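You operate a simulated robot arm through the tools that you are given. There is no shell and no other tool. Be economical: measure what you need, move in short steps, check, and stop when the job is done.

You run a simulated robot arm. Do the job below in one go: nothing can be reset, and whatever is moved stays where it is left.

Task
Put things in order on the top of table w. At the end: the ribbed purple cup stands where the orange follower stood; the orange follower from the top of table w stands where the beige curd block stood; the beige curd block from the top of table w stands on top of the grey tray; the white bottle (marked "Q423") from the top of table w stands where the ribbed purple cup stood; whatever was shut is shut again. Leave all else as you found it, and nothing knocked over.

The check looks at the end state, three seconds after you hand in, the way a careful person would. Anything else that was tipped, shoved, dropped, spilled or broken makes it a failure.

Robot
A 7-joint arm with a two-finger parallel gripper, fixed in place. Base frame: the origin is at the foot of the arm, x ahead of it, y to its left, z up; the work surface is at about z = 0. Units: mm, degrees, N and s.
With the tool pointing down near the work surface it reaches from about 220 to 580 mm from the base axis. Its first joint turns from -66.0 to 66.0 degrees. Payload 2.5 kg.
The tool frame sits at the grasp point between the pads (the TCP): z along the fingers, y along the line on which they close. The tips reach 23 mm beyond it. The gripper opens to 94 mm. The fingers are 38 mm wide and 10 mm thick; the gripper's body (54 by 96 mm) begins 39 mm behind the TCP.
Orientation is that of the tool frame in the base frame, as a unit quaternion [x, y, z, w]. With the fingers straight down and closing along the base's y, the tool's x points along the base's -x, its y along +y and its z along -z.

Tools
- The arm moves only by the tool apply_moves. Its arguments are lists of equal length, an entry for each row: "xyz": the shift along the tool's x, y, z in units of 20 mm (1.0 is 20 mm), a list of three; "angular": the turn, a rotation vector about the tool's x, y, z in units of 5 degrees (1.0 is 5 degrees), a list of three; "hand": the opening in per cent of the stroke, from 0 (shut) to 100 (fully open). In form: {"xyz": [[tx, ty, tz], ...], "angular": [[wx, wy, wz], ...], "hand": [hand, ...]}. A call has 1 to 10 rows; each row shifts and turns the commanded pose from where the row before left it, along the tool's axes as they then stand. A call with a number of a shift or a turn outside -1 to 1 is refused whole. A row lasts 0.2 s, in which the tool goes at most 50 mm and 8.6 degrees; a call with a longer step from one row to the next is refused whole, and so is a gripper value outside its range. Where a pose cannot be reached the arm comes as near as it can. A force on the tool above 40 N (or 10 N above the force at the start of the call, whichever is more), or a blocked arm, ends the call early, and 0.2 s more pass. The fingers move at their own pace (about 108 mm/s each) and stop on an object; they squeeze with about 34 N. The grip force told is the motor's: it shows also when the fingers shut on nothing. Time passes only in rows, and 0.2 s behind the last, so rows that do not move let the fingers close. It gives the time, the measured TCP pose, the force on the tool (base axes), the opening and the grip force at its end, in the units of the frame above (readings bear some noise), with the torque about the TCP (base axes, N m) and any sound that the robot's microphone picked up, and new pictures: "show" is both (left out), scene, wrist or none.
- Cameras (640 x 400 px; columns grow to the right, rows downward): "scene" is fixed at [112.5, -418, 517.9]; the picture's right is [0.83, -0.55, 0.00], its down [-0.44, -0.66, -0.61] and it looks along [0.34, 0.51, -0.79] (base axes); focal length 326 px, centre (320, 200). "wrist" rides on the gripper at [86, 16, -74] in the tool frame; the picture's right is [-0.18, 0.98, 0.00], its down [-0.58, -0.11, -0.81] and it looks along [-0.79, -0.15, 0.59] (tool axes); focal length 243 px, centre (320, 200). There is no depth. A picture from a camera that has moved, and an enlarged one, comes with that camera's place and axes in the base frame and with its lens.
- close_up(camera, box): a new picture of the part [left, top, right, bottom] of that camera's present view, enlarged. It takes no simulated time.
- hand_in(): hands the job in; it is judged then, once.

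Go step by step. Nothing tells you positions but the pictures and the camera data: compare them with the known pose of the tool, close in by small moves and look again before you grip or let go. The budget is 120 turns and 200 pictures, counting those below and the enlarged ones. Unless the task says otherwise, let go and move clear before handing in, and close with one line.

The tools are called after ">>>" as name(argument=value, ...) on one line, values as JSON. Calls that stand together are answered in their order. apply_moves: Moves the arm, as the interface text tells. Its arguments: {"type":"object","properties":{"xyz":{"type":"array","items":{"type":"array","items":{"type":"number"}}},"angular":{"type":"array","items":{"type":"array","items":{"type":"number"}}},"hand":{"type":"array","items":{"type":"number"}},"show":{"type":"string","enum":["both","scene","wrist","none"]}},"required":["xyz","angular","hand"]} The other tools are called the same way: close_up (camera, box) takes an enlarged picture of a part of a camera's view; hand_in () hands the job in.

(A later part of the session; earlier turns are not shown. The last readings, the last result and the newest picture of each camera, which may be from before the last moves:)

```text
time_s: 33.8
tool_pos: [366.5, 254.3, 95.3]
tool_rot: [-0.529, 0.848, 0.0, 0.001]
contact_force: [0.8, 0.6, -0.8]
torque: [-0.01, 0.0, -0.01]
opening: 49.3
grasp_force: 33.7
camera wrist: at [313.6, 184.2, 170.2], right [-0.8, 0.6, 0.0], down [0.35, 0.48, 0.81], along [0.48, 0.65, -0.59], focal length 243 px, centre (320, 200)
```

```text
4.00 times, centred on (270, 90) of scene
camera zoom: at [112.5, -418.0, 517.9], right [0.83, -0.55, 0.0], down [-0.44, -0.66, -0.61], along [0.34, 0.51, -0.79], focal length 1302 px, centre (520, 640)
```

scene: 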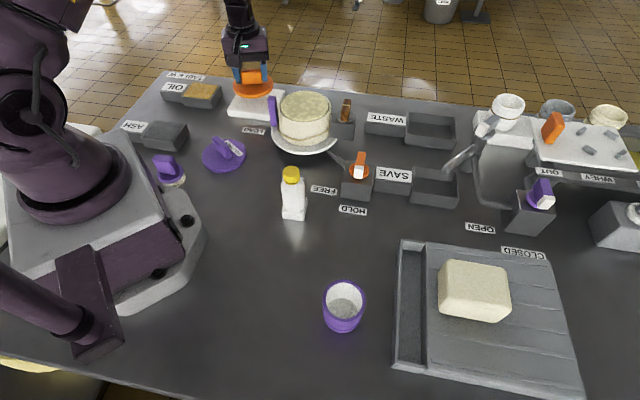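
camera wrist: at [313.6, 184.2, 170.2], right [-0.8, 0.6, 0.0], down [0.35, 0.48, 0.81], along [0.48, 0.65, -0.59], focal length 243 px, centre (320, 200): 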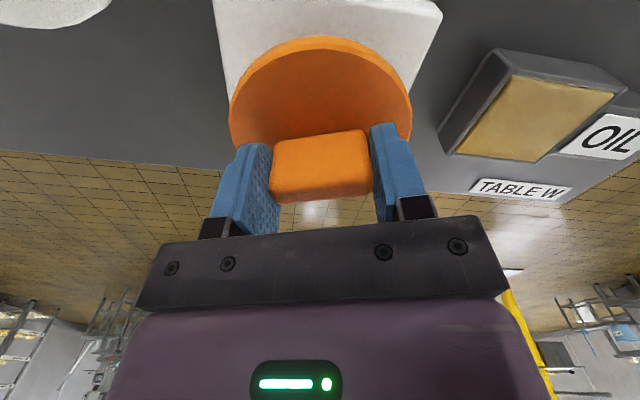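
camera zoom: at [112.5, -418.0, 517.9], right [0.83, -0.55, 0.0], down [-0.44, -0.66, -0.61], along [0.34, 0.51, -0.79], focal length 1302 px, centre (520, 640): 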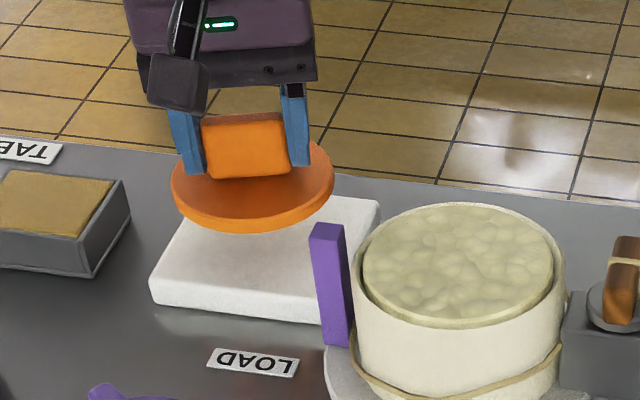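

The follower is held level. Raise, turn the tool back to neutral, and carry it over to the former curd spot (333.5,-196.5).

>>> apply_moves(xyz=[[0, 0, -1], [0, 0, -1], [0, 0, -1], [0, 0, -1], [0, 0, -1], [0, 0, -1], [0, 0, -0.3], [0, 0, 0], [0, 0, 0], [0, 0, 0]], angular=[[0, 0, 0.5], [0, 0, 1], [0, 0, 1], [0, 0, 1], [0, 0, 1], [0, 0, 1], [0, 0, 1], [0, 0, 1], [0, 0, 1], [0, 0, 1]], hand=[30, 30, 30, 30, 30, 30, 30, 30, 30, 30], show="none")

>>> apply_moves(xyz=[[0, 0, 0], [0, 0, 0], [0, 0, 0], [0, 0, 0], [0.2, -1, 0], [0.3, -1, 0], [0.3, -1, 0], [0.3, -1, 0], [0.3, -1, 0], [0.2, -1, 0]], angular=[[0, 0, 1], [0, 0, 1], [0, 0, 1], [0, 0, 0.28], [0, 0, 0], [0, 0, 0], [0, 0, 0], [0, 0, 0], [0, 0, 0], [0, 0, 0]], hand=[30, 30, 30, 30, 30, 30, 30, 30, 30, 30], show="none")

>>> apply_moves(xyz=[[0, -1, 0], [0, -1, 0], [0, -1, 0], [0, -1, 0], [0, -1, 0], [0, -1, 0], [0, -1, 0], [0, -1, 0], [0, -1, 0], [0, -1, 0]], angular=[[0, 0, 0], [0, 0, 0], [0, 0, 0], [0, 0, 0], [0, 0, 0], [0, 0, 0], [0, 0, 0], [0, 0, 0], [0, 0, 0], [0, 0, 0]], hand=[30, 30, 30, 30, 30, 30, 30, 30, 30, 30])

```text
time_s: 36.0
tool_pos: [364.8, 254.8, 222.6]
tool_rot: [-0.142, 0.99, 0.0, 0.001]
contact_force: [0.5, -0.4, -0.9]
torque: [-0.01, -0.02, -0.01]
opening: 49.7
grasp_force: 34.6
```

```text
time_s: 38.2
tool_pos: [333.7, 134.3, 222.3]
tool_rot: [-0.002, 1.0, 0.001, 0.0]
contact_force: [0.4, -0.5, -0.9]
torque: [0.01, -0.01, 0.04]
opening: 49.7
grasp_force: 34.3
```

```text
time_s: 40.4
tool_pos: [334.2, -65.4, 222.0]
tool_rot: [-0.002, 1.0, 0.0, 0.0]
contact_force: [0.0, 0.1, -1.6]
torque: [0.04, 0.0, 0.04]
opening: 49.5
grasp_force: 33.8
camera wrist: at [248.4, -49.4, 296.1], right [0.18, 0.98, 0.0], down [0.58, -0.11, 0.81], along [0.79, -0.15, -0.59], focal length 243 px, centre (320, 200)
```

scene: 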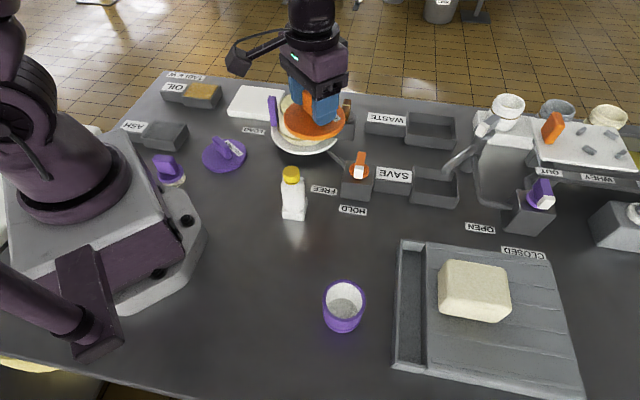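
wrist: 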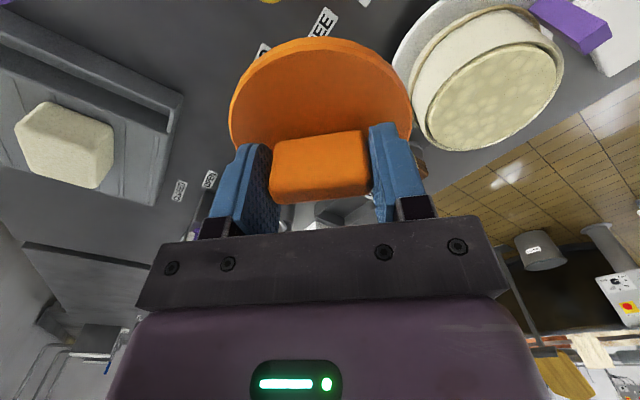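

Continue to the curd spot and descend partway.

>>> apply_moves(xyz=[[0, -1, 0], [0, -1, 0], [0, -1, 0], [0, -1, 0], [0, -1, 0], [0, -1, 0], [0, -0.55, 0], [0, 0, 1], [0, 0, 1], [0, 0, 1]], angular=[[0, 0, 0], [0, 0, 0], [0, 0, 0], [0, 0, 0], [0, 0, 0], [0, 0, 0], [0, 0, 0], [0, 0, 0], [0, 0, 0], [0, 0, 0]], hand=[30, 30, 30, 30, 30, 30, 30, 30, 30, 30], show="none")

>>> apply_moves(xyz=[[0, 0, 1], [0, 0, 1], [0, 0, 1], [0, 0, 1], [0, 0, 0.8], [0, 0, 0]], angular=[[0, 0, 0], [0, 0, 0], [0, 0, 0], [0, 0, 0], [0, 0, 0], [0, 0, 0]], hand=[30, 30, 30, 30, 30, 30])

>>> close_up(camera="scene", box=[270, 140, 430, 260])

```text
time_s: 42.6
tool_pos: [334.3, -196.8, 162.4]
tool_rot: [-0.002, 1.0, 0.0, 0.0]
contact_force: [0.0, -0.2, -1.4]
torque: [0.02, -0.02, 0.02]
opening: 49.2
grasp_force: 34.0
```

```text
time_s: 44.0
tool_pos: [335.1, -196.7, 65.8]
tool_rot: [-0.001, 1.0, -0.001, 0.0]
contact_force: [0.7, 0.0, -1.3]
torque: [0.0, 0.01, -0.04]
opening: 49.4
grasp_force: 33.8
camera wrist: at [248.4, -181.2, 140.3], right [0.18, 0.98, 0.0], down [0.58, -0.11, 0.81], along [0.79, -0.15, -0.59], focal length 243 px, centre (320, 200)
```

scene: 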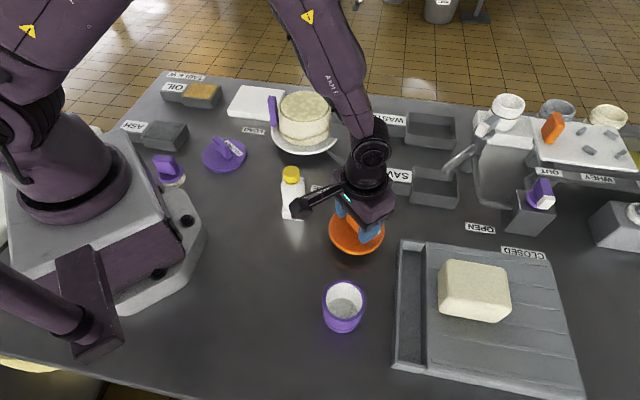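
wrist: 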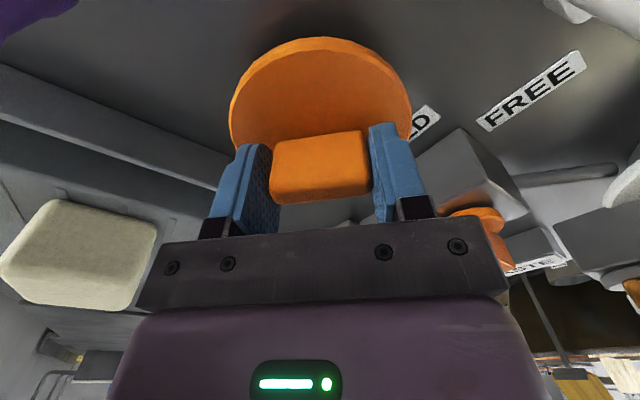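

```text
3.33 times, centred on (350, 200) of scene
camera zoom: at [112.5, -418.1, 517.9], right [0.83, -0.55, 0.0], down [-0.44, -0.66, -0.61], along [0.34, 0.51, -0.79], focal length 1085 px, centre (220, 200)
```

zoom: 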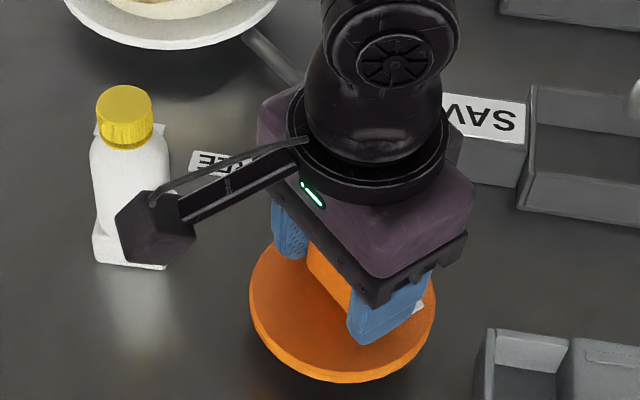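

Nearly down; descend with fine steps until light contact.

>>> apply_moves(xyz=[[0, 0, 0.9], [0, 0, 0.15], [0, 0, 0.1], [0, 0, 0]], angular=[[0, 0, 0], [0, 0, 0], [0, 0, 0], [0, 0, 0]], hand=[30, 30, 30, 30], show="none")

```text
time_s: 45.0
tool_pos: [335.5, -197.1, 43.4]
tool_rot: [-0.001, 1.0, 0.0, 0.001]
contact_force: [-0.5, -1.2, -0.9]
torque: [0.0, 0.02, -0.01]
opening: 49.5
grasp_force: 33.5
```

>>> apply_moves(xyz=[[0, 0, 0.08], [0, 0, 0.08], [0, 0, 0.08], [0, 0, 0]], angular=[[0, 0, 0], [0, 0, 0], [0, 0, 0], [0, 0, 0]], hand=[30, 30, 30, 30])

```text
time_s: 46.0
tool_pos: [335.3, -196.3, 38.5]
tool_rot: [-0.002, 1.0, 0.0, 0.001]
contact_force: [-6.9, 4.6, 24.8]
torque: [0.08, 0.08, 0.07]
opening: 49.7
grasp_force: 33.8
camera wrist: at [249.1, -180.7, 113.2], right [0.18, 0.98, 0.0], down [0.58, -0.11, 0.81], along [0.79, -0.15, -0.59], focal length 243 px, centre (320, 200)
```

scene: 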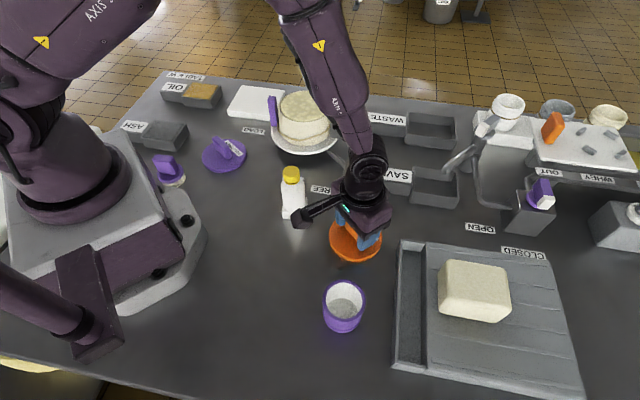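
wrist: 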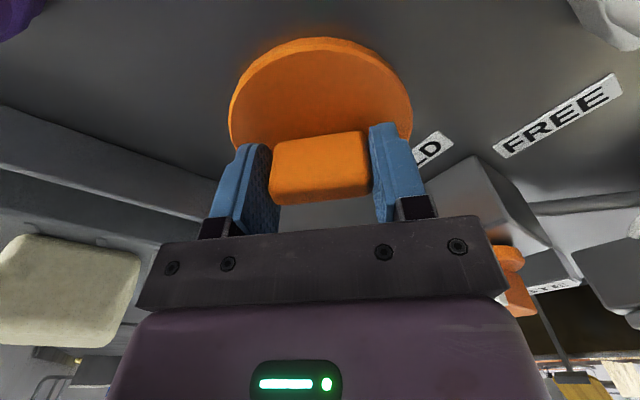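

Contact made. Ease up, release and rise.

>>> apply_moves(xyz=[[0, 0, -0.1], [0, 0, 0], [0, 0, 0], [0, 0, 0], [0, 0, -0.5], [0, 0, -1], [0, 0, -1], [0, 0, -1], [0, 0, -1], [0, 0, -1]], angular=[[0, 0, 0], [0, 0, 0], [0, 0, 0], [0, 0, 0], [0, 0, 0], [0, 0, 0], [0, 0, 0], [0, 0, 0], [0, 0, 0], [0, 0, 0]], hand=[30, 30, 70, 80, 80, 80, 80, 80, 80, 80], show="none")

>>> apply_moves(xyz=[[0, 0, -1], [0, 0, -1], [0, 0, -1], [1, -0.8, 0], [1, -0.8, 0], [1, -0.8, 0], [1, -0.8, 0], [1, -0.8, 0], [0.1, -1, 0]], angular=[[0, 0, 0], [0, 0, 0], [0, 0, 0], [0, 0, 1], [0, 0, 1], [0, 0, 1], [0, 0, 1], [0, 0, 1], [0, 0, 1]], hand=[100, 100, 100, 100, 100, 100, 100, 100, 100])

>>> close_up(camera="scene", box=[270, 140, 430, 260])

```text
time_s: 48.2
tool_pos: [334.5, -196.8, 151.1]
tool_rot: [0.0, 1.0, 0.0, 0.0]
contact_force: [0.2, -0.3, -0.3]
torque: [0.04, 0.0, 0.04]
opening: 75.3
grasp_force: 0.0
```

```text
time_s: 50.2
tool_pos: [213.1, -274.7, 210.1]
tool_rot: [0.258, 0.966, 0.0, 0.0]
contact_force: [1.0, 0.0, -0.1]
torque: [0.0, -0.01, -0.01]
opening: 94.1
grasp_force: 0.0
camera wrist: at [146.3, -217.2, 284.7], right [0.65, 0.76, 0.0], down [0.45, -0.38, 0.81], along [0.61, -0.52, -0.59], focal length 243 px, centre (320, 200)
```

scene: 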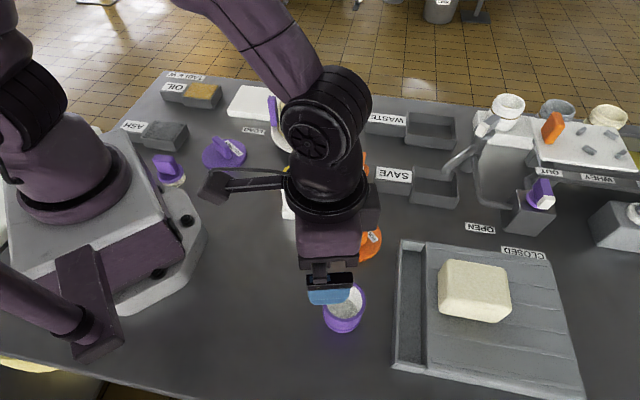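
wrist: 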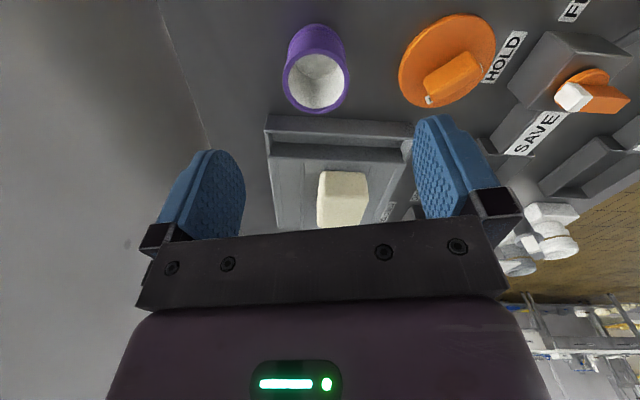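

```text
3.33 times, centred on (350, 200) of scene
camera zoom: at [112.5, -418.0, 517.9], right [0.83, -0.55, 0.0], down [-0.44, -0.66, -0.61], along [0.34, 0.51, -0.79], focal length 1085 px, centre (220, 200)
```

zoom: 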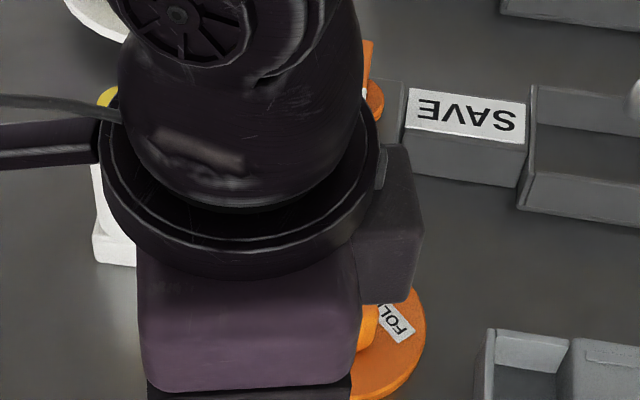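

The follower stands where the curd was. The cup centre triangulates to about (234.5,-294.5), rim at about 62 mm. Moving over it for a closer look.

>>> apply_moves(xyz=[[-0.7, -0.16, 0], [-0.72, -0.16, 0], [0, 0, 1], [0, 0, 1], [0, 0, 1], [0, 0, 1], [0, 0, 1]], angular=[[0, 0, 0], [0, 0, 0], [0, 0, 0], [0, 0, 0], [0, 0, 0], [0, 0, 0], [0, 0, 0]], hand=[100, 100, 100, 100, 100, 100, 100])

>>> close_up(camera="wrist", box=[200, 0, 456, 160])

```text
time_s: 51.8
tool_pos: [234.4, -294.6, 110.8]
tool_rot: [0.258, 0.966, 0.0, 0.0]
contact_force: [-0.5, 0.7, -0.6]
torque: [0.01, -0.01, 0.01]
opening: 93.9
grasp_force: 0.1
camera wrist: at [167.8, -237.8, 185.1], right [0.65, 0.76, 0.0], down [0.45, -0.38, 0.81], along [0.61, -0.52, -0.59], focal length 243 px, centre (320, 200)
```

scene: 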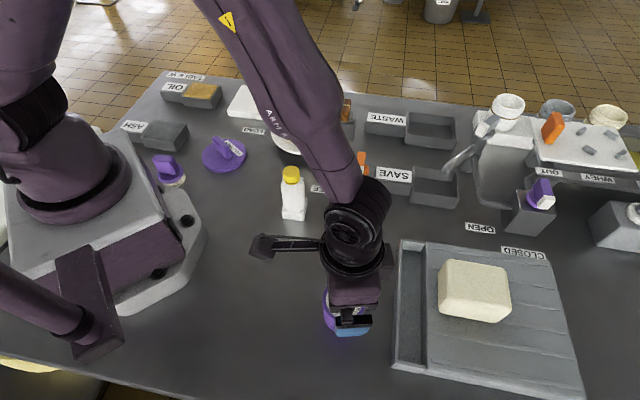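
wrist: 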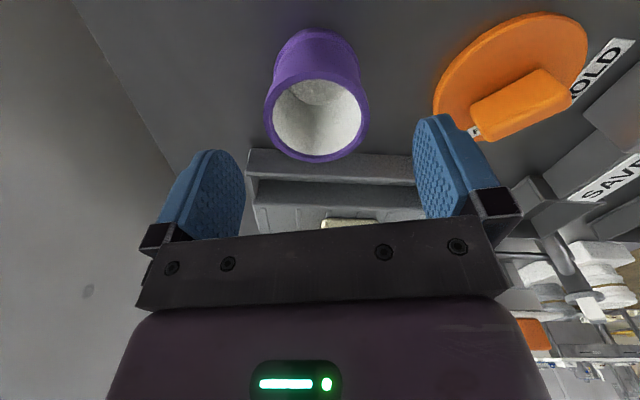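

```text
2.50 times, centred on (328, 80) of wrist
camera zoom: at [167.8, -237.8, 185.1], right [0.65, 0.76, 0.0], down [0.45, -0.38, 0.81], along [0.61, -0.52, -0.59], focal length 606 px, centre (300, 500)
```

zoom: 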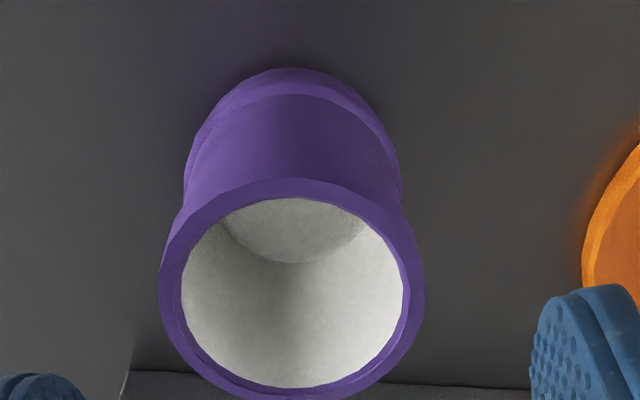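

Cup centred under the tool. Descending to z≈32 and gripping.

>>> apply_moves(xyz=[[0, -0.06, 1], [0, 0, 1], [0, 0, 1], [0, 0, 0.9], [0, 0, 0]], angular=[[0, 0, 0], [0, 0, 0], [0, 0, 0], [0, 0, 0], [0, 0, 0]], hand=[100, 100, 100, 100, 100])

>>> apply_moves(xyz=[[0, 0, 0], [0, 0, 0], [0, 0, 0], [0, 0, 0]], angular=[[0, 0, 0], [0, 0, 0], [0, 0, 0], [0, 0, 0]], hand=[70, 50, 50, 50])

```text
time_s: 53.0
tool_pos: [232.9, -295.8, 32.5]
tool_rot: [0.259, 0.966, 0.0, 0.0]
contact_force: [-0.8, 0.5, -0.3]
torque: [-0.01, 0.02, -0.02]
opening: 94.2
grasp_force: 0.1
camera wrist: at [167.4, -238.3, 106.7], right [0.65, 0.76, 0.0], down [0.45, -0.38, 0.81], along [0.61, -0.52, -0.59], focal length 243 px, centre (320, 200)
```

scene: 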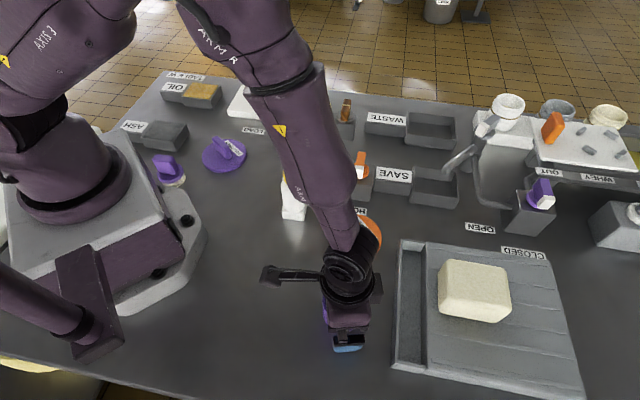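
wrist: 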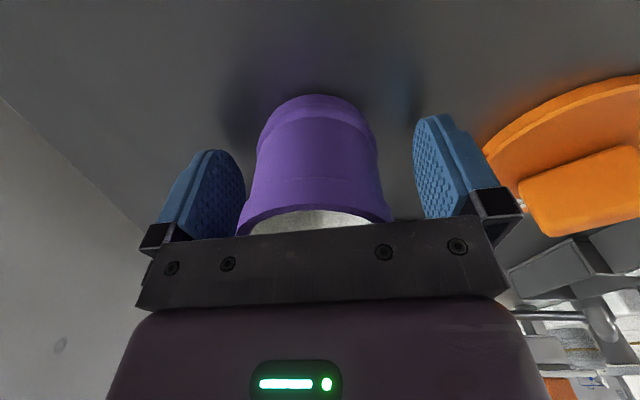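

```text
time_s: 54.0
tool_pos: [234.0, -296.0, 33.0]
tool_rot: [0.257, 0.966, -0.001, 0.0]
contact_force: [0.5, -1.0, 0.5]
torque: [0.01, 0.03, 0.02]
opening: 55.3
grasp_force: 34.0
camera wrist: at [167.4, -238.3, 107.0], right [0.65, 0.76, 0.0], down [0.45, -0.38, 0.81], along [0.61, -0.52, -0.59], focal length 243 px, centre (320, 200)
```

scene: 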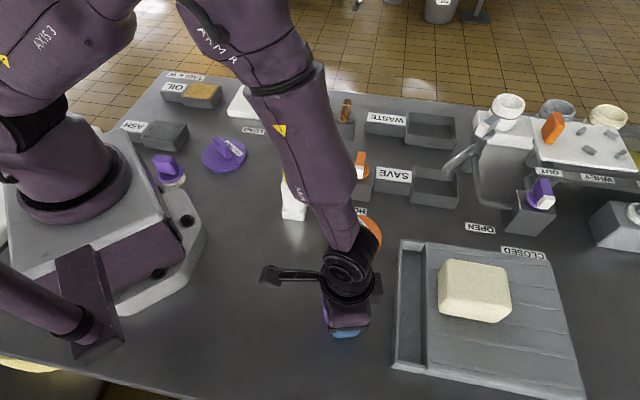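
wrist: 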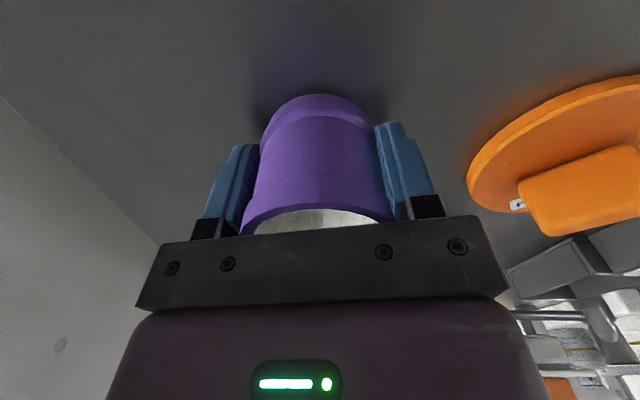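

Cup gripped. Lifting and carrying it high toward the white board at (365,254).

>>> apply_moves(xyz=[[0, 0, -0.5], [0, 0, -1], [0, 0, -1], [0, 0, -1], [0, 0, -1], [0, 0, -1], [0, 0, -1], [0, 0, -1], [0, 0, -1], [0, 0, -0.8]], angular=[[0, 0, 0], [0, 0, 0], [0, 0, 0], [0, 0, 0], [0, 0, -1], [0, 0, -1], [0, 0, -1], [0, 0, -1], [0, 0, -1], [0, 0, -0.97]], hand=[50, 50, 50, 50, 50, 50, 50, 50, 50, 50])

>>> apply_moves(xyz=[[-0.24, 1, 0], [-0.24, 1, 0], [-0.24, 1, 0], [-0.24, 1, 0], [-0.24, 1, 0], [-0.24, 1, 0], [-0.24, 1, 0], [-0.24, 1, 0], [-0.24, 1, 0], [-0.24, 1, 0]], angular=[[0, 0, 0], [0, 0, 0], [0, 0, 0], [0, 0, 0], [0, 0, 0], [0, 0, 0], [0, 0, 0], [0, 0, 0], [0, 0, 0], [0, 0, 0]], hand=[50, 50, 50, 50, 50, 50, 50, 50, 50, 50], show="none")

>>> apply_moves(xyz=[[-0.24, 1, 0], [-0.24, 1, 0], [-0.24, 1, 0], [-0.24, 1, 0], [-0.24, 1, 0], [-0.24, 1, 0], [-0.24, 1, 0], [-0.24, 1, 0], [-0.24, 1, 0], [-0.24, 1, 0]], angular=[[0, 0, 0], [0, 0, 0], [0, 0, 0], [0, 0, 0], [0, 0, 0], [0, 0, 0], [0, 0, 0], [0, 0, 0], [0, 0, 0], [0, 0, 0]], hand=[50, 50, 50, 50, 50, 50, 50, 50, 50, 50])

```text
time_s: 56.2
tool_pos: [232.8, -295.2, 218.9]
tool_rot: [0.0, 1.0, 0.0, 0.0]
contact_force: [0.8, -1.1, 0.0]
torque: [0.01, 0.03, 0.0]
opening: 55.2
grasp_force: 33.7
camera wrist: at [147.5, -279.4, 292.9], right [0.18, 0.98, 0.0], down [0.58, -0.11, 0.81], along [0.79, -0.15, -0.59], focal length 243 px, centre (320, 200)
```

scene: 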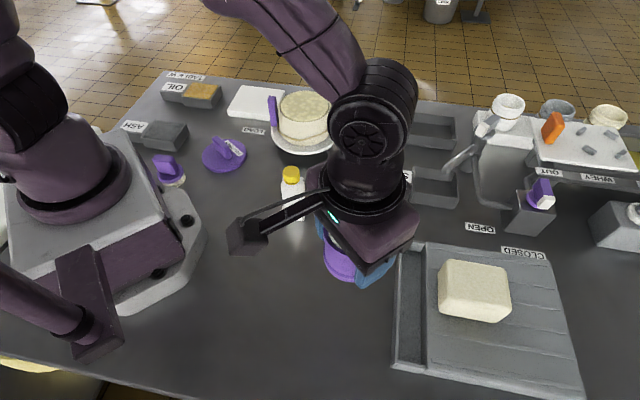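
wrist: 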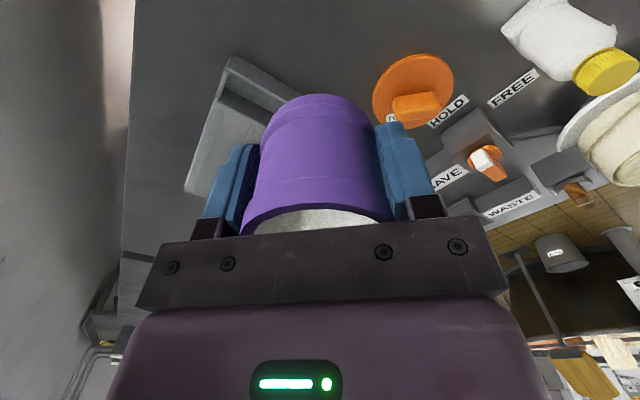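

```text
time_s: 58.4
tool_pos: [282.4, -95.8, 218.4]
tool_rot: [0.0, 1.0, 0.0, 0.0]
contact_force: [0.1, -0.9, -0.7]
torque: [-0.01, -0.01, 0.04]
opening: 55.1
grasp_force: 34.3
```

```text
time_s: 60.6
tool_pos: [331.0, 104.7, 218.7]
tool_rot: [0.001, 1.0, 0.0, 0.0]
contact_force: [0.2, 0.6, -0.8]
torque: [0.01, -0.02, 0.02]
opening: 54.9
grasp_force: 34.1
camera wrist: at [244.4, 120.4, 292.9], right [0.18, 0.98, 0.0], down [0.58, -0.11, 0.81], along [0.79, -0.15, -0.59], focal length 243 px, centre (320, 200)
```

scene: 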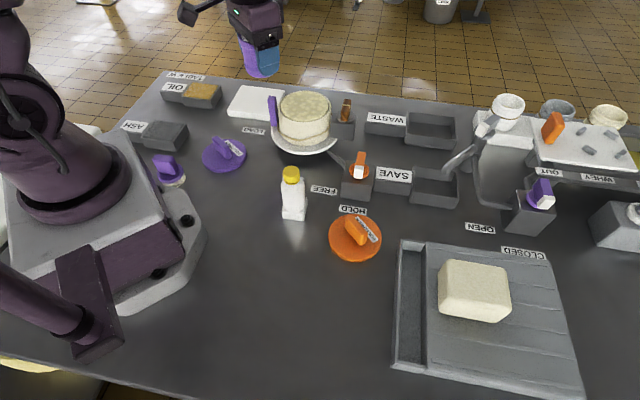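
wrist: 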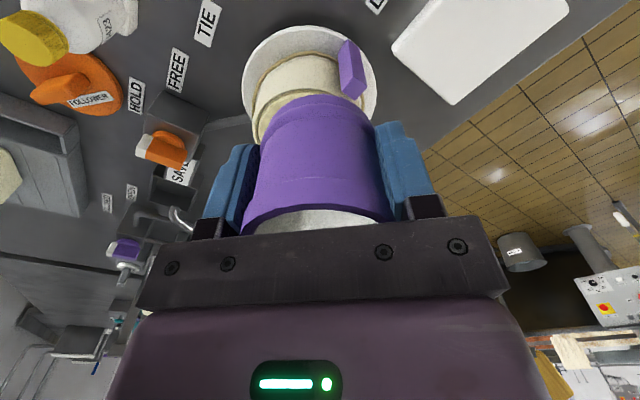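

Clear of the mold; now over the board and descend to about z=78.

>>> apply_moves(xyz=[[-0.24, 1, 0], [-0.24, 1, 0], [-0.24, 1, 0], [-0.24, 1, 0], [-0.24, 1, 0], [-0.24, 1, 0], [-0.24, 1, 0], [-0.05, 0.49, 0]], angular=[[0, 0, 0], [0, 0, 0], [0, 0, 0], [0, 0, 0], [0, 0, 0], [0, 0, 0], [0, 0, 0], [0, 0, 0]], hand=[50, 50, 50, 50, 50, 50, 50, 50], show="none")

>>> apply_moves(xyz=[[0, 0, 1], [0, 0, 1], [0, 0, 1], [0, 0, 1], [0, 0, 1], [0, 0, 1], [0, 0, 1], [0, 0, 0]], angular=[[0, 0, 0], [0, 0, 0], [0, 0, 0], [0, 0, 0], [0, 0, 0], [0, 0, 0], [0, 0, 0], [0, 0, 0]], hand=[50, 50, 50, 50, 50, 50, 50, 50])

>>> close_up(camera="scene", box=[190, 40, 350, 140])

```text
time_s: 62.4
tool_pos: [364.3, 253.2, 218.3]
tool_rot: [0.001, 1.0, 0.001, 0.0]
contact_force: [-0.4, 0.4, -1.3]
torque: [-0.01, -0.02, 0.0]
opening: 55.2
grasp_force: 33.5
```

```text
time_s: 64.2
tool_pos: [362.8, 254.4, 78.7]
tool_rot: [0.0, 1.0, 0.0, 0.0]
contact_force: [-0.2, -0.6, -0.7]
torque: [0.0, -0.04, -0.03]
opening: 54.8
grasp_force: 34.1
camera wrist: at [278.1, 270.2, 152.5], right [0.18, 0.98, 0.0], down [0.58, -0.11, 0.81], along [0.79, -0.15, -0.59], focal length 243 px, centre (320, 200)
```

scene: 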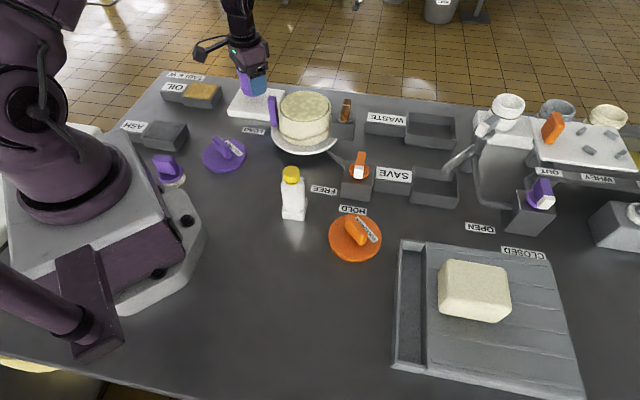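
wrist: 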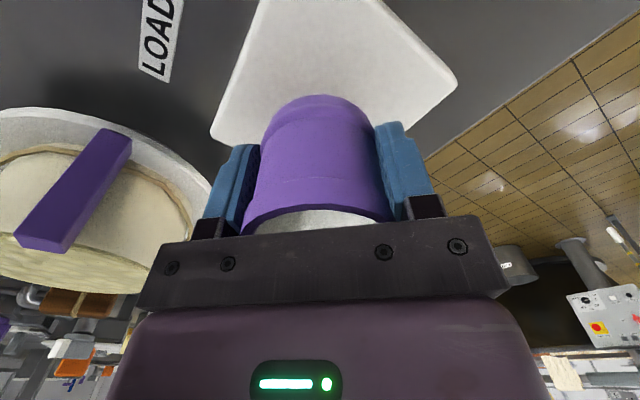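

```text
4.00 times, centred on (270, 90) of scene
camera zoom: at [112.5, -418.0, 517.9], right [0.83, -0.55, 0.0], down [-0.44, -0.66, -0.61], along [0.34, 0.51, -0.79], focal length 1302 px, centre (520, 640)
```

zoom: 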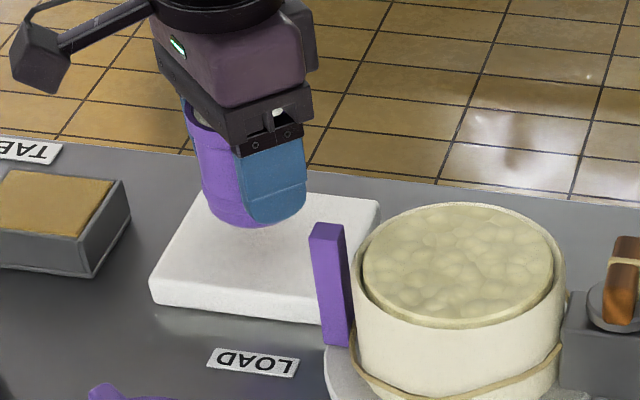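

Positioned over the board; descending with fine final steps.

>>> apply_moves(xyz=[[-0.06, 0, 0.6], [0, 0, 0.4], [0, 0, 0.12], [0, 0, 0.08], [0, 0, 0]], angular=[[0, 0, 0], [0, 0, 0], [0, 0, 0], [0, 0, 0], [0, 0, 0]], hand=[50, 50, 50, 50, 50], show="none")

```text
time_s: 65.4
tool_pos: [366.5, 253.5, 55.4]
tool_rot: [0.0, 1.0, -0.001, 0.0]
contact_force: [0.4, 0.8, -1.7]
torque: [0.01, 0.0, -0.01]
opening: 54.7
grasp_force: 33.4
```

>>> apply_moves(xyz=[[0, 0, 0.08], [0, 0, 0.07], [0, 0, 0]], angular=[[0, 0, 0], [0, 0, 0], [0, 0, 0]], hand=[50, 50, 50], show="none")

```text
time_s: 66.2
tool_pos: [366.2, 254.1, 53.4]
tool_rot: [-0.001, 1.0, 0.001, 0.001]
contact_force: [-3.5, -2.1, 14.9]
torque: [-0.12, 0.12, 0.09]
opening: 54.9
grasp_force: 33.9
```

Touched down on the board. Ease, release, rise straight up.

>>> apply_moves(xyz=[[0, 0, -0.05], [0, 0, 0], [0, 0, 0], [0, 0, 0], [0, 0, -0.5], [0, 0, -1], [0, 0, -1], [0, 0, -1], [0, 0, -1], [0, 0, -1]], angular=[[0, 0, 0], [0, 0, 0], [0, 0, 0], [0, 0, 0], [0, 0, 0], [0, 0, 0], [0, 0, 0], [0, 0, 0], [0, 0, 0], [0, 0, 0]], hand=[50, 50, 80, 90, 90, 90, 90, 90, 90, 90])

>>> close_up(camera="scene", box=[190, 40, 350, 140])

```text
time_s: 68.4
tool_pos: [365.3, 253.1, 163.5]
tool_rot: [0.001, 1.0, 0.0, 0.0]
contact_force: [-0.5, 0.5, -0.3]
torque: [0.01, -0.02, -0.05]
opening: 84.5
grasp_force: 0.0
camera wrist: at [279.5, 270.0, 237.4], right [0.18, 0.98, 0.0], down [0.58, -0.11, 0.81], along [0.79, -0.15, -0.59], focal length 243 px, centre (320, 200)
```

scene: 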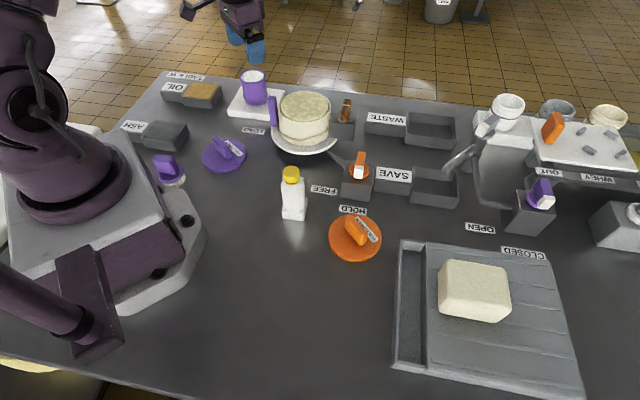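
wrist: 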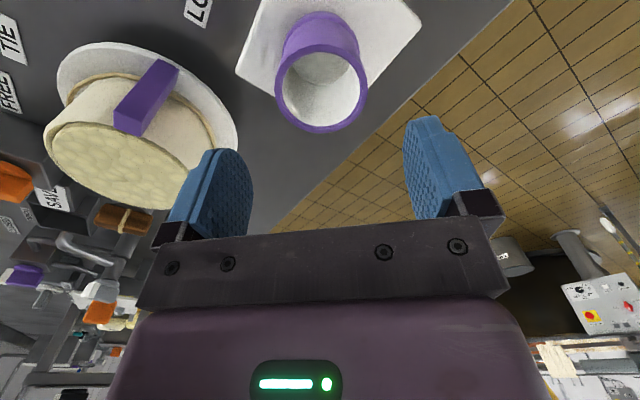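

```text
4.00 times, centred on (270, 90) of scene
camera zoom: at [112.5, -418.0, 517.9], right [0.83, -0.55, 0.0], down [-0.44, -0.66, -0.61], along [0.34, 0.51, -0.79], focal length 1302 px, centre (520, 640)
```

zoom: 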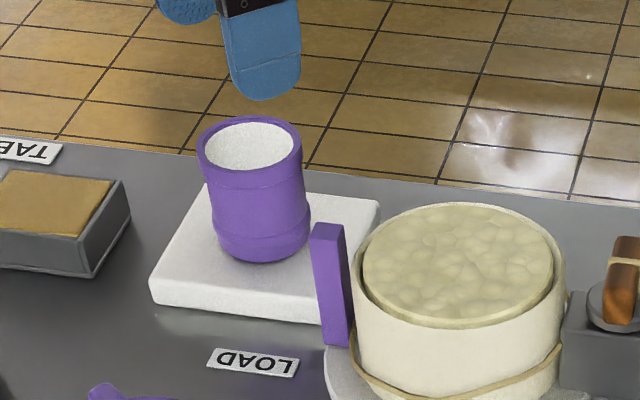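

The cup stands on the board. Next the bottle, cap near (277,-80), about 115 mm tall. Moving over it.

>>> apply_moves(xyz=[[0, 0, -1], [0, 0, -1], [0, 0, -1], [0, 0, -1], [0.4, -1, 0], [0.4, -1, 0], [0.4, -1, 0], [0.4, -1, 0], [0.4, -1, 0], [0.4, -1, 0]], angular=[[0, 0, 0], [0, 0, 0], [0, 0, 0], [0, 0, 0], [0, 0, 0], [0, 0, 0], [0, 0, 0], [0, 0, 0], [0, 0, 0], [0, 0, 0]], hand=[90, 90, 90, 90, 90, 90, 90, 90, 90, 90], show="none")

>>> apply_moves(xyz=[[0.4, -1, 0], [0.4, -1, 0], [0.4, -1, 0], [0.4, -1, 0], [0.4, -1, 0], [0, -1, 0], [0, -1, 0], [0, -1, 0], [0, -1, 0], [0, -1, 0]], angular=[[0, 0, 0], [0, 0, 0], [0, 0, 0], [0, 0, 0], [0, 0, 0], [0, 0, 0], [0, 0, 0], [0, 0, 0], [0, 0, 0], [0, 0, 0]], hand=[100, 100, 100, 100, 100, 100, 100, 100, 100, 100])

>>> close_up(camera="wrist", box=[200, 0, 456, 160])

```text
time_s: 70.6
tool_pos: [317.9, 134.1, 242.7]
tool_rot: [0.0, 1.0, 0.0, 0.0]
contact_force: [1.1, -0.1, 0.4]
torque: [0.03, 0.0, 0.02]
opening: 84.7
grasp_force: 0.0
```

```text
time_s: 72.8
tool_pos: [277.0, -65.7, 243.3]
tool_rot: [-0.001, 1.0, 0.001, 0.0]
contact_force: [0.8, -0.5, -0.4]
torque: [-0.01, 0.02, 0.02]
opening: 94.0
grasp_force: 0.1
camera wrist: at [191.0, -50.0, 317.0], right [0.18, 0.98, 0.0], down [0.58, -0.11, 0.81], along [0.79, -0.15, -0.59], focal length 243 px, centre (320, 200)
```

scene: 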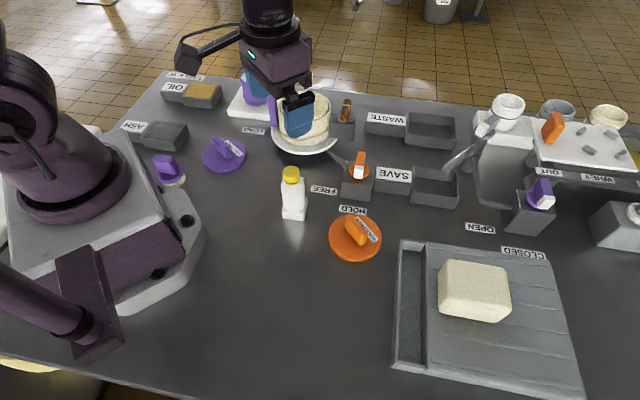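
wrist: 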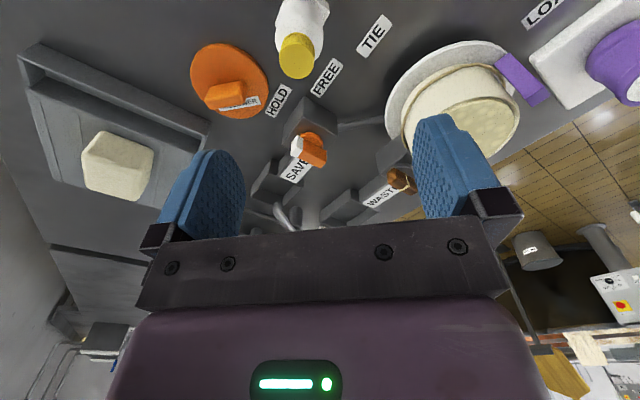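

```text
2.50 times, centred on (328, 80) of wrist
camera zoom: at [191.0, -50.0, 317.0], right [0.18, 0.98, 0.0], down [0.58, -0.11, 0.81], along [0.79, -0.15, -0.59], focal length 606 px, centre (300, 500)
```

zoom: 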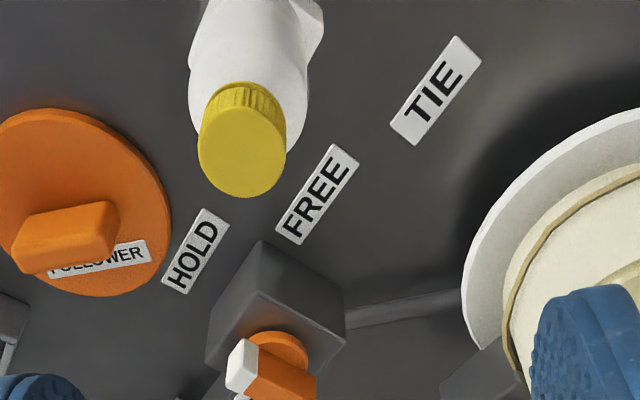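

The bottle cap is at about (276,-84), top about 118 mm. I'll align and descend to z≈160, still above it.

>>> apply_moves(xyz=[[0, -0.92, 0], [0, 0, 1], [0, 0, 1], [0, 0, 1], [0, 0, 1], [0, 0, 0.1]], angular=[[0, 0, 0], [0, 0, 0], [0, 0, 0], [0, 0, 0], [0, 0, 0], [0, 0, 0]], hand=[100, 100, 100, 100, 100, 100])

>>> close_up(camera="wrist", box=[200, 0, 456, 160])

>>> close_up(camera="scene", box=[240, 130, 360, 230])

```text
time_s: 74.2
tool_pos: [277.5, -84.6, 161.8]
tool_rot: [0.001, 1.0, 0.001, -0.001]
contact_force: [0.4, 0.2, 0.1]
torque: [0.01, 0.02, 0.03]
opening: 93.9
grasp_force: 0.1
camera wrist: at [191.7, -68.1, 234.5], right [0.18, 0.98, 0.0], down [0.58, -0.11, 0.81], along [0.79, -0.15, -0.59], focal length 243 px, centre (320, 200)
```

scene: 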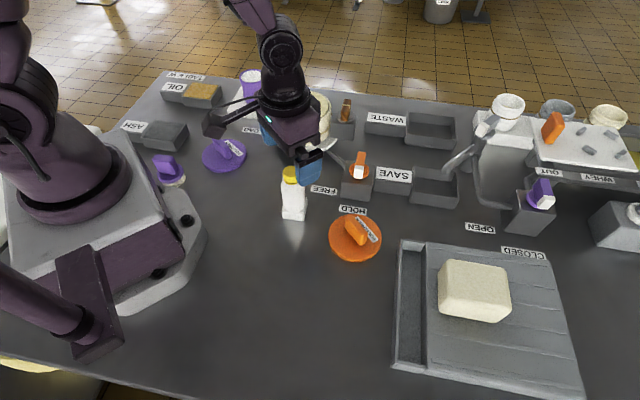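
wrist: 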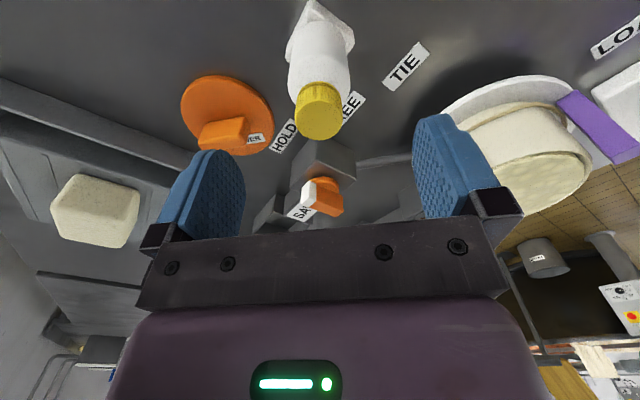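

```text
2.50 times, centred on (328, 80) of wrist
camera zoom: at [191.7, -68.1, 234.5], right [0.18, 0.98, 0.0], down [0.58, -0.11, 0.81], along [0.79, -0.15, -0.59], focal length 606 px, centre (300, 500)
```

zoom: 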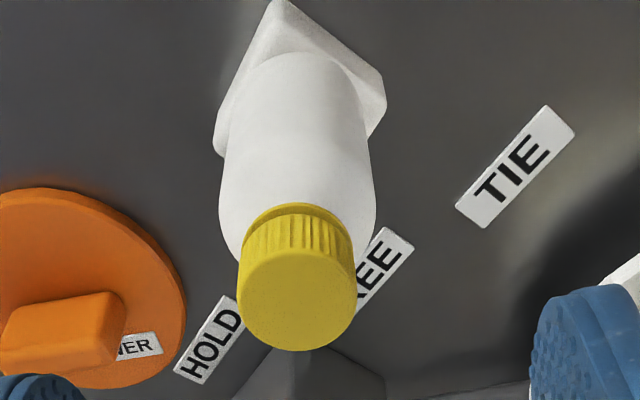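

```text
4.00 times, centred on (300, 180) of scene
camera zoom: at [112.5, -418.1, 517.9], right [0.83, -0.55, 0.0], down [-0.44, -0.66, -0.61], along [0.34, 0.51, -0.79], focal length 1302 px, centre (400, 280)
```

zoom: 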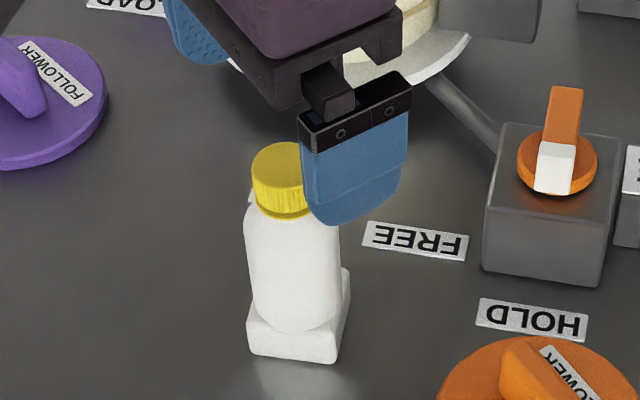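

The bottle stands on a squarish white foot; lifting will show whether it's part of it. Descend to z≈88 with fingers open, then check centring.

>>> apply_moves(xyz=[[0.1, 0.08, 1], [0, 0, 1], [0, 0, 1], [0, 0, 0.6], [0, 0, 0]], angular=[[0, 0, 0], [0, 0, 0], [0, 0, 0], [0, 0, 0], [0, 0, 0]], hand=[100, 100, 100, 100, 100])

>>> close_up(camera="wrist", box=[160, 60, 480, 260])

>>> close_up(camera="scene", box=[240, 130, 360, 230])

```text
time_s: 75.4
tool_pos: [275.7, -83.2, 88.4]
tool_rot: [0.0, 1.0, 0.0, 0.0]
contact_force: [0.4, 0.1, -0.2]
torque: [0.03, 0.02, -0.04]
opening: 94.0
grasp_force: 0.1
camera wrist: at [190.1, -66.6, 162.5], right [0.18, 0.98, 0.0], down [0.58, -0.11, 0.81], along [0.79, -0.15, -0.59], focal length 243 px, centre (320, 200)
```

scene: 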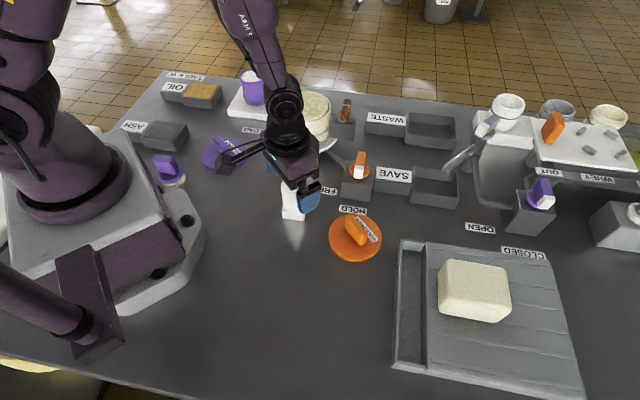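
wrist: 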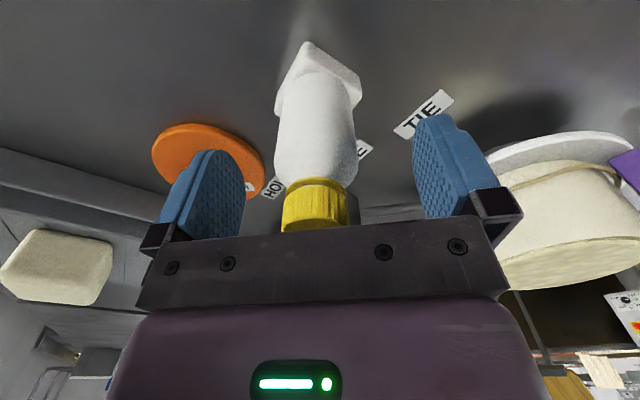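

```text
2.00 times, centred on (320, 160) of wrist
camera zoom: at [190.1, -66.6, 162.5], right [0.18, 0.98, 0.0], down [0.58, -0.11, 0.81], along [0.79, -0.15, -0.59], focal length 485 px, centre (320, 280)
```

zoom: 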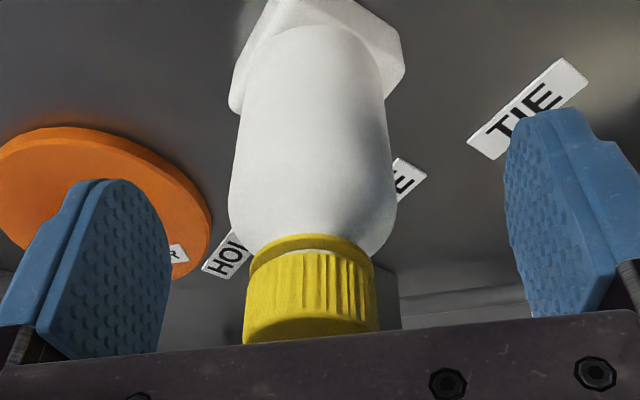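

```text
4.00 times, centred on (300, 180) of scene
camera zoom: at [112.5, -418.1, 517.9], right [0.83, -0.55, 0.0], down [-0.44, -0.66, -0.61], along [0.34, 0.51, -0.79], focal length 1302 px, centre (400, 280)
```

zoom: 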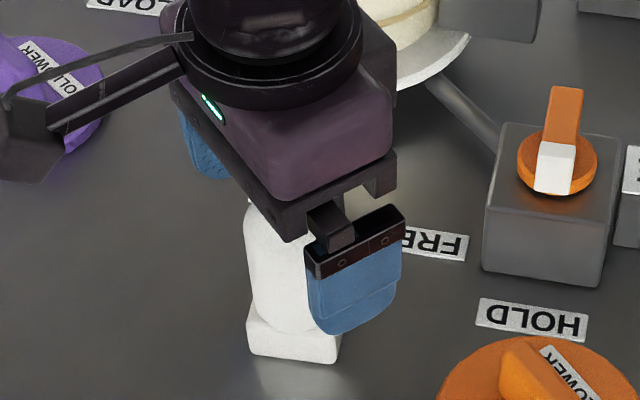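

The bottle is about 2 mm to the negative-y side. Correct, lower 4 mm and close.

>>> apply_moves(xyz=[[0, -0.1, 0.2], [0, 0, 0], [0, 0, 0], [0, 0, 0], [0, 0, 0]], angular=[[0, 0, 0], [0, 0, 0], [0, 0, 0], [0, 0, 0], [0, 0, 0]], hand=[100, 75, 60, 55, 55])

>>> close_up(camera="wrist", box=[160, 60, 480, 260])

```text
time_s: 76.6
tool_pos: [275.3, -84.3, 83.5]
tool_rot: [0.0, 1.0, 0.0, 0.0]
contact_force: [-0.3, 0.1, 0.2]
torque: [0.02, -0.03, 0.0]
opening: 51.7
grasp_force: 0.0
camera wrist: at [189.7, -68.5, 158.8], right [0.18, 0.98, 0.0], down [0.58, -0.11, 0.81], along [0.79, -0.15, -0.59], focal length 243 px, centre (320, 200)
```

scene: 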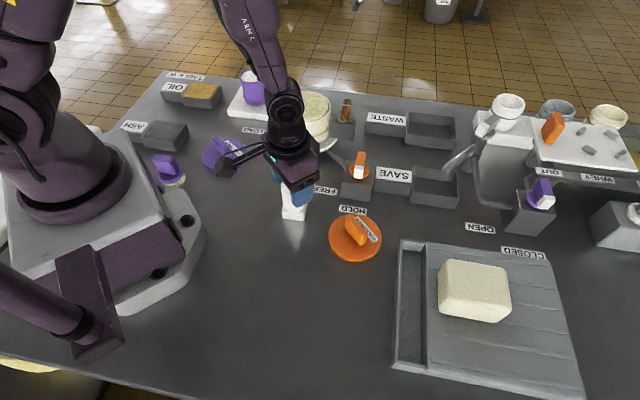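
wrist: 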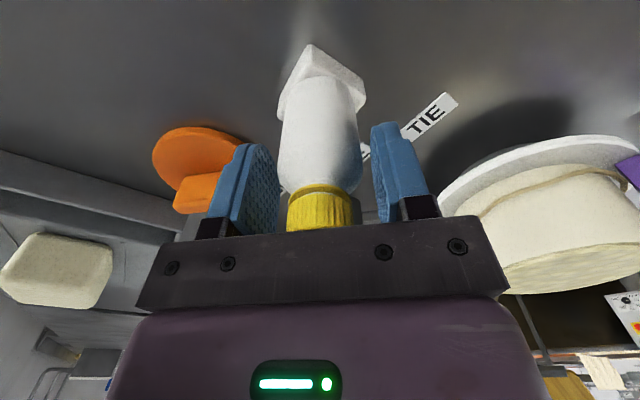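

```text
2.00 times, centred on (320, 160) of wrist
camera zoom: at [189.7, -68.5, 158.8], right [0.18, 0.98, 0.0], down [0.58, -0.11, 0.81], along [0.79, -0.15, -0.59], focal length 485 px, centre (320, 280)
```

zoom: 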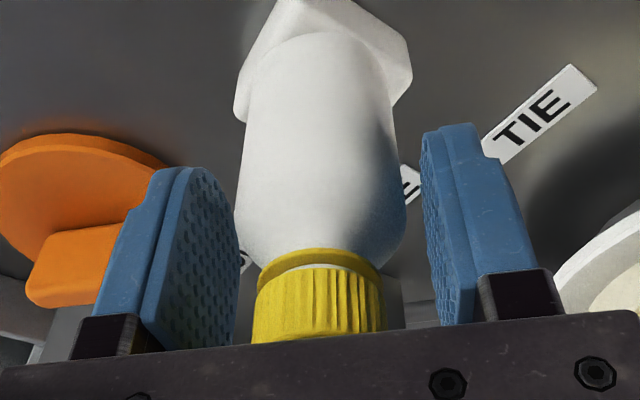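

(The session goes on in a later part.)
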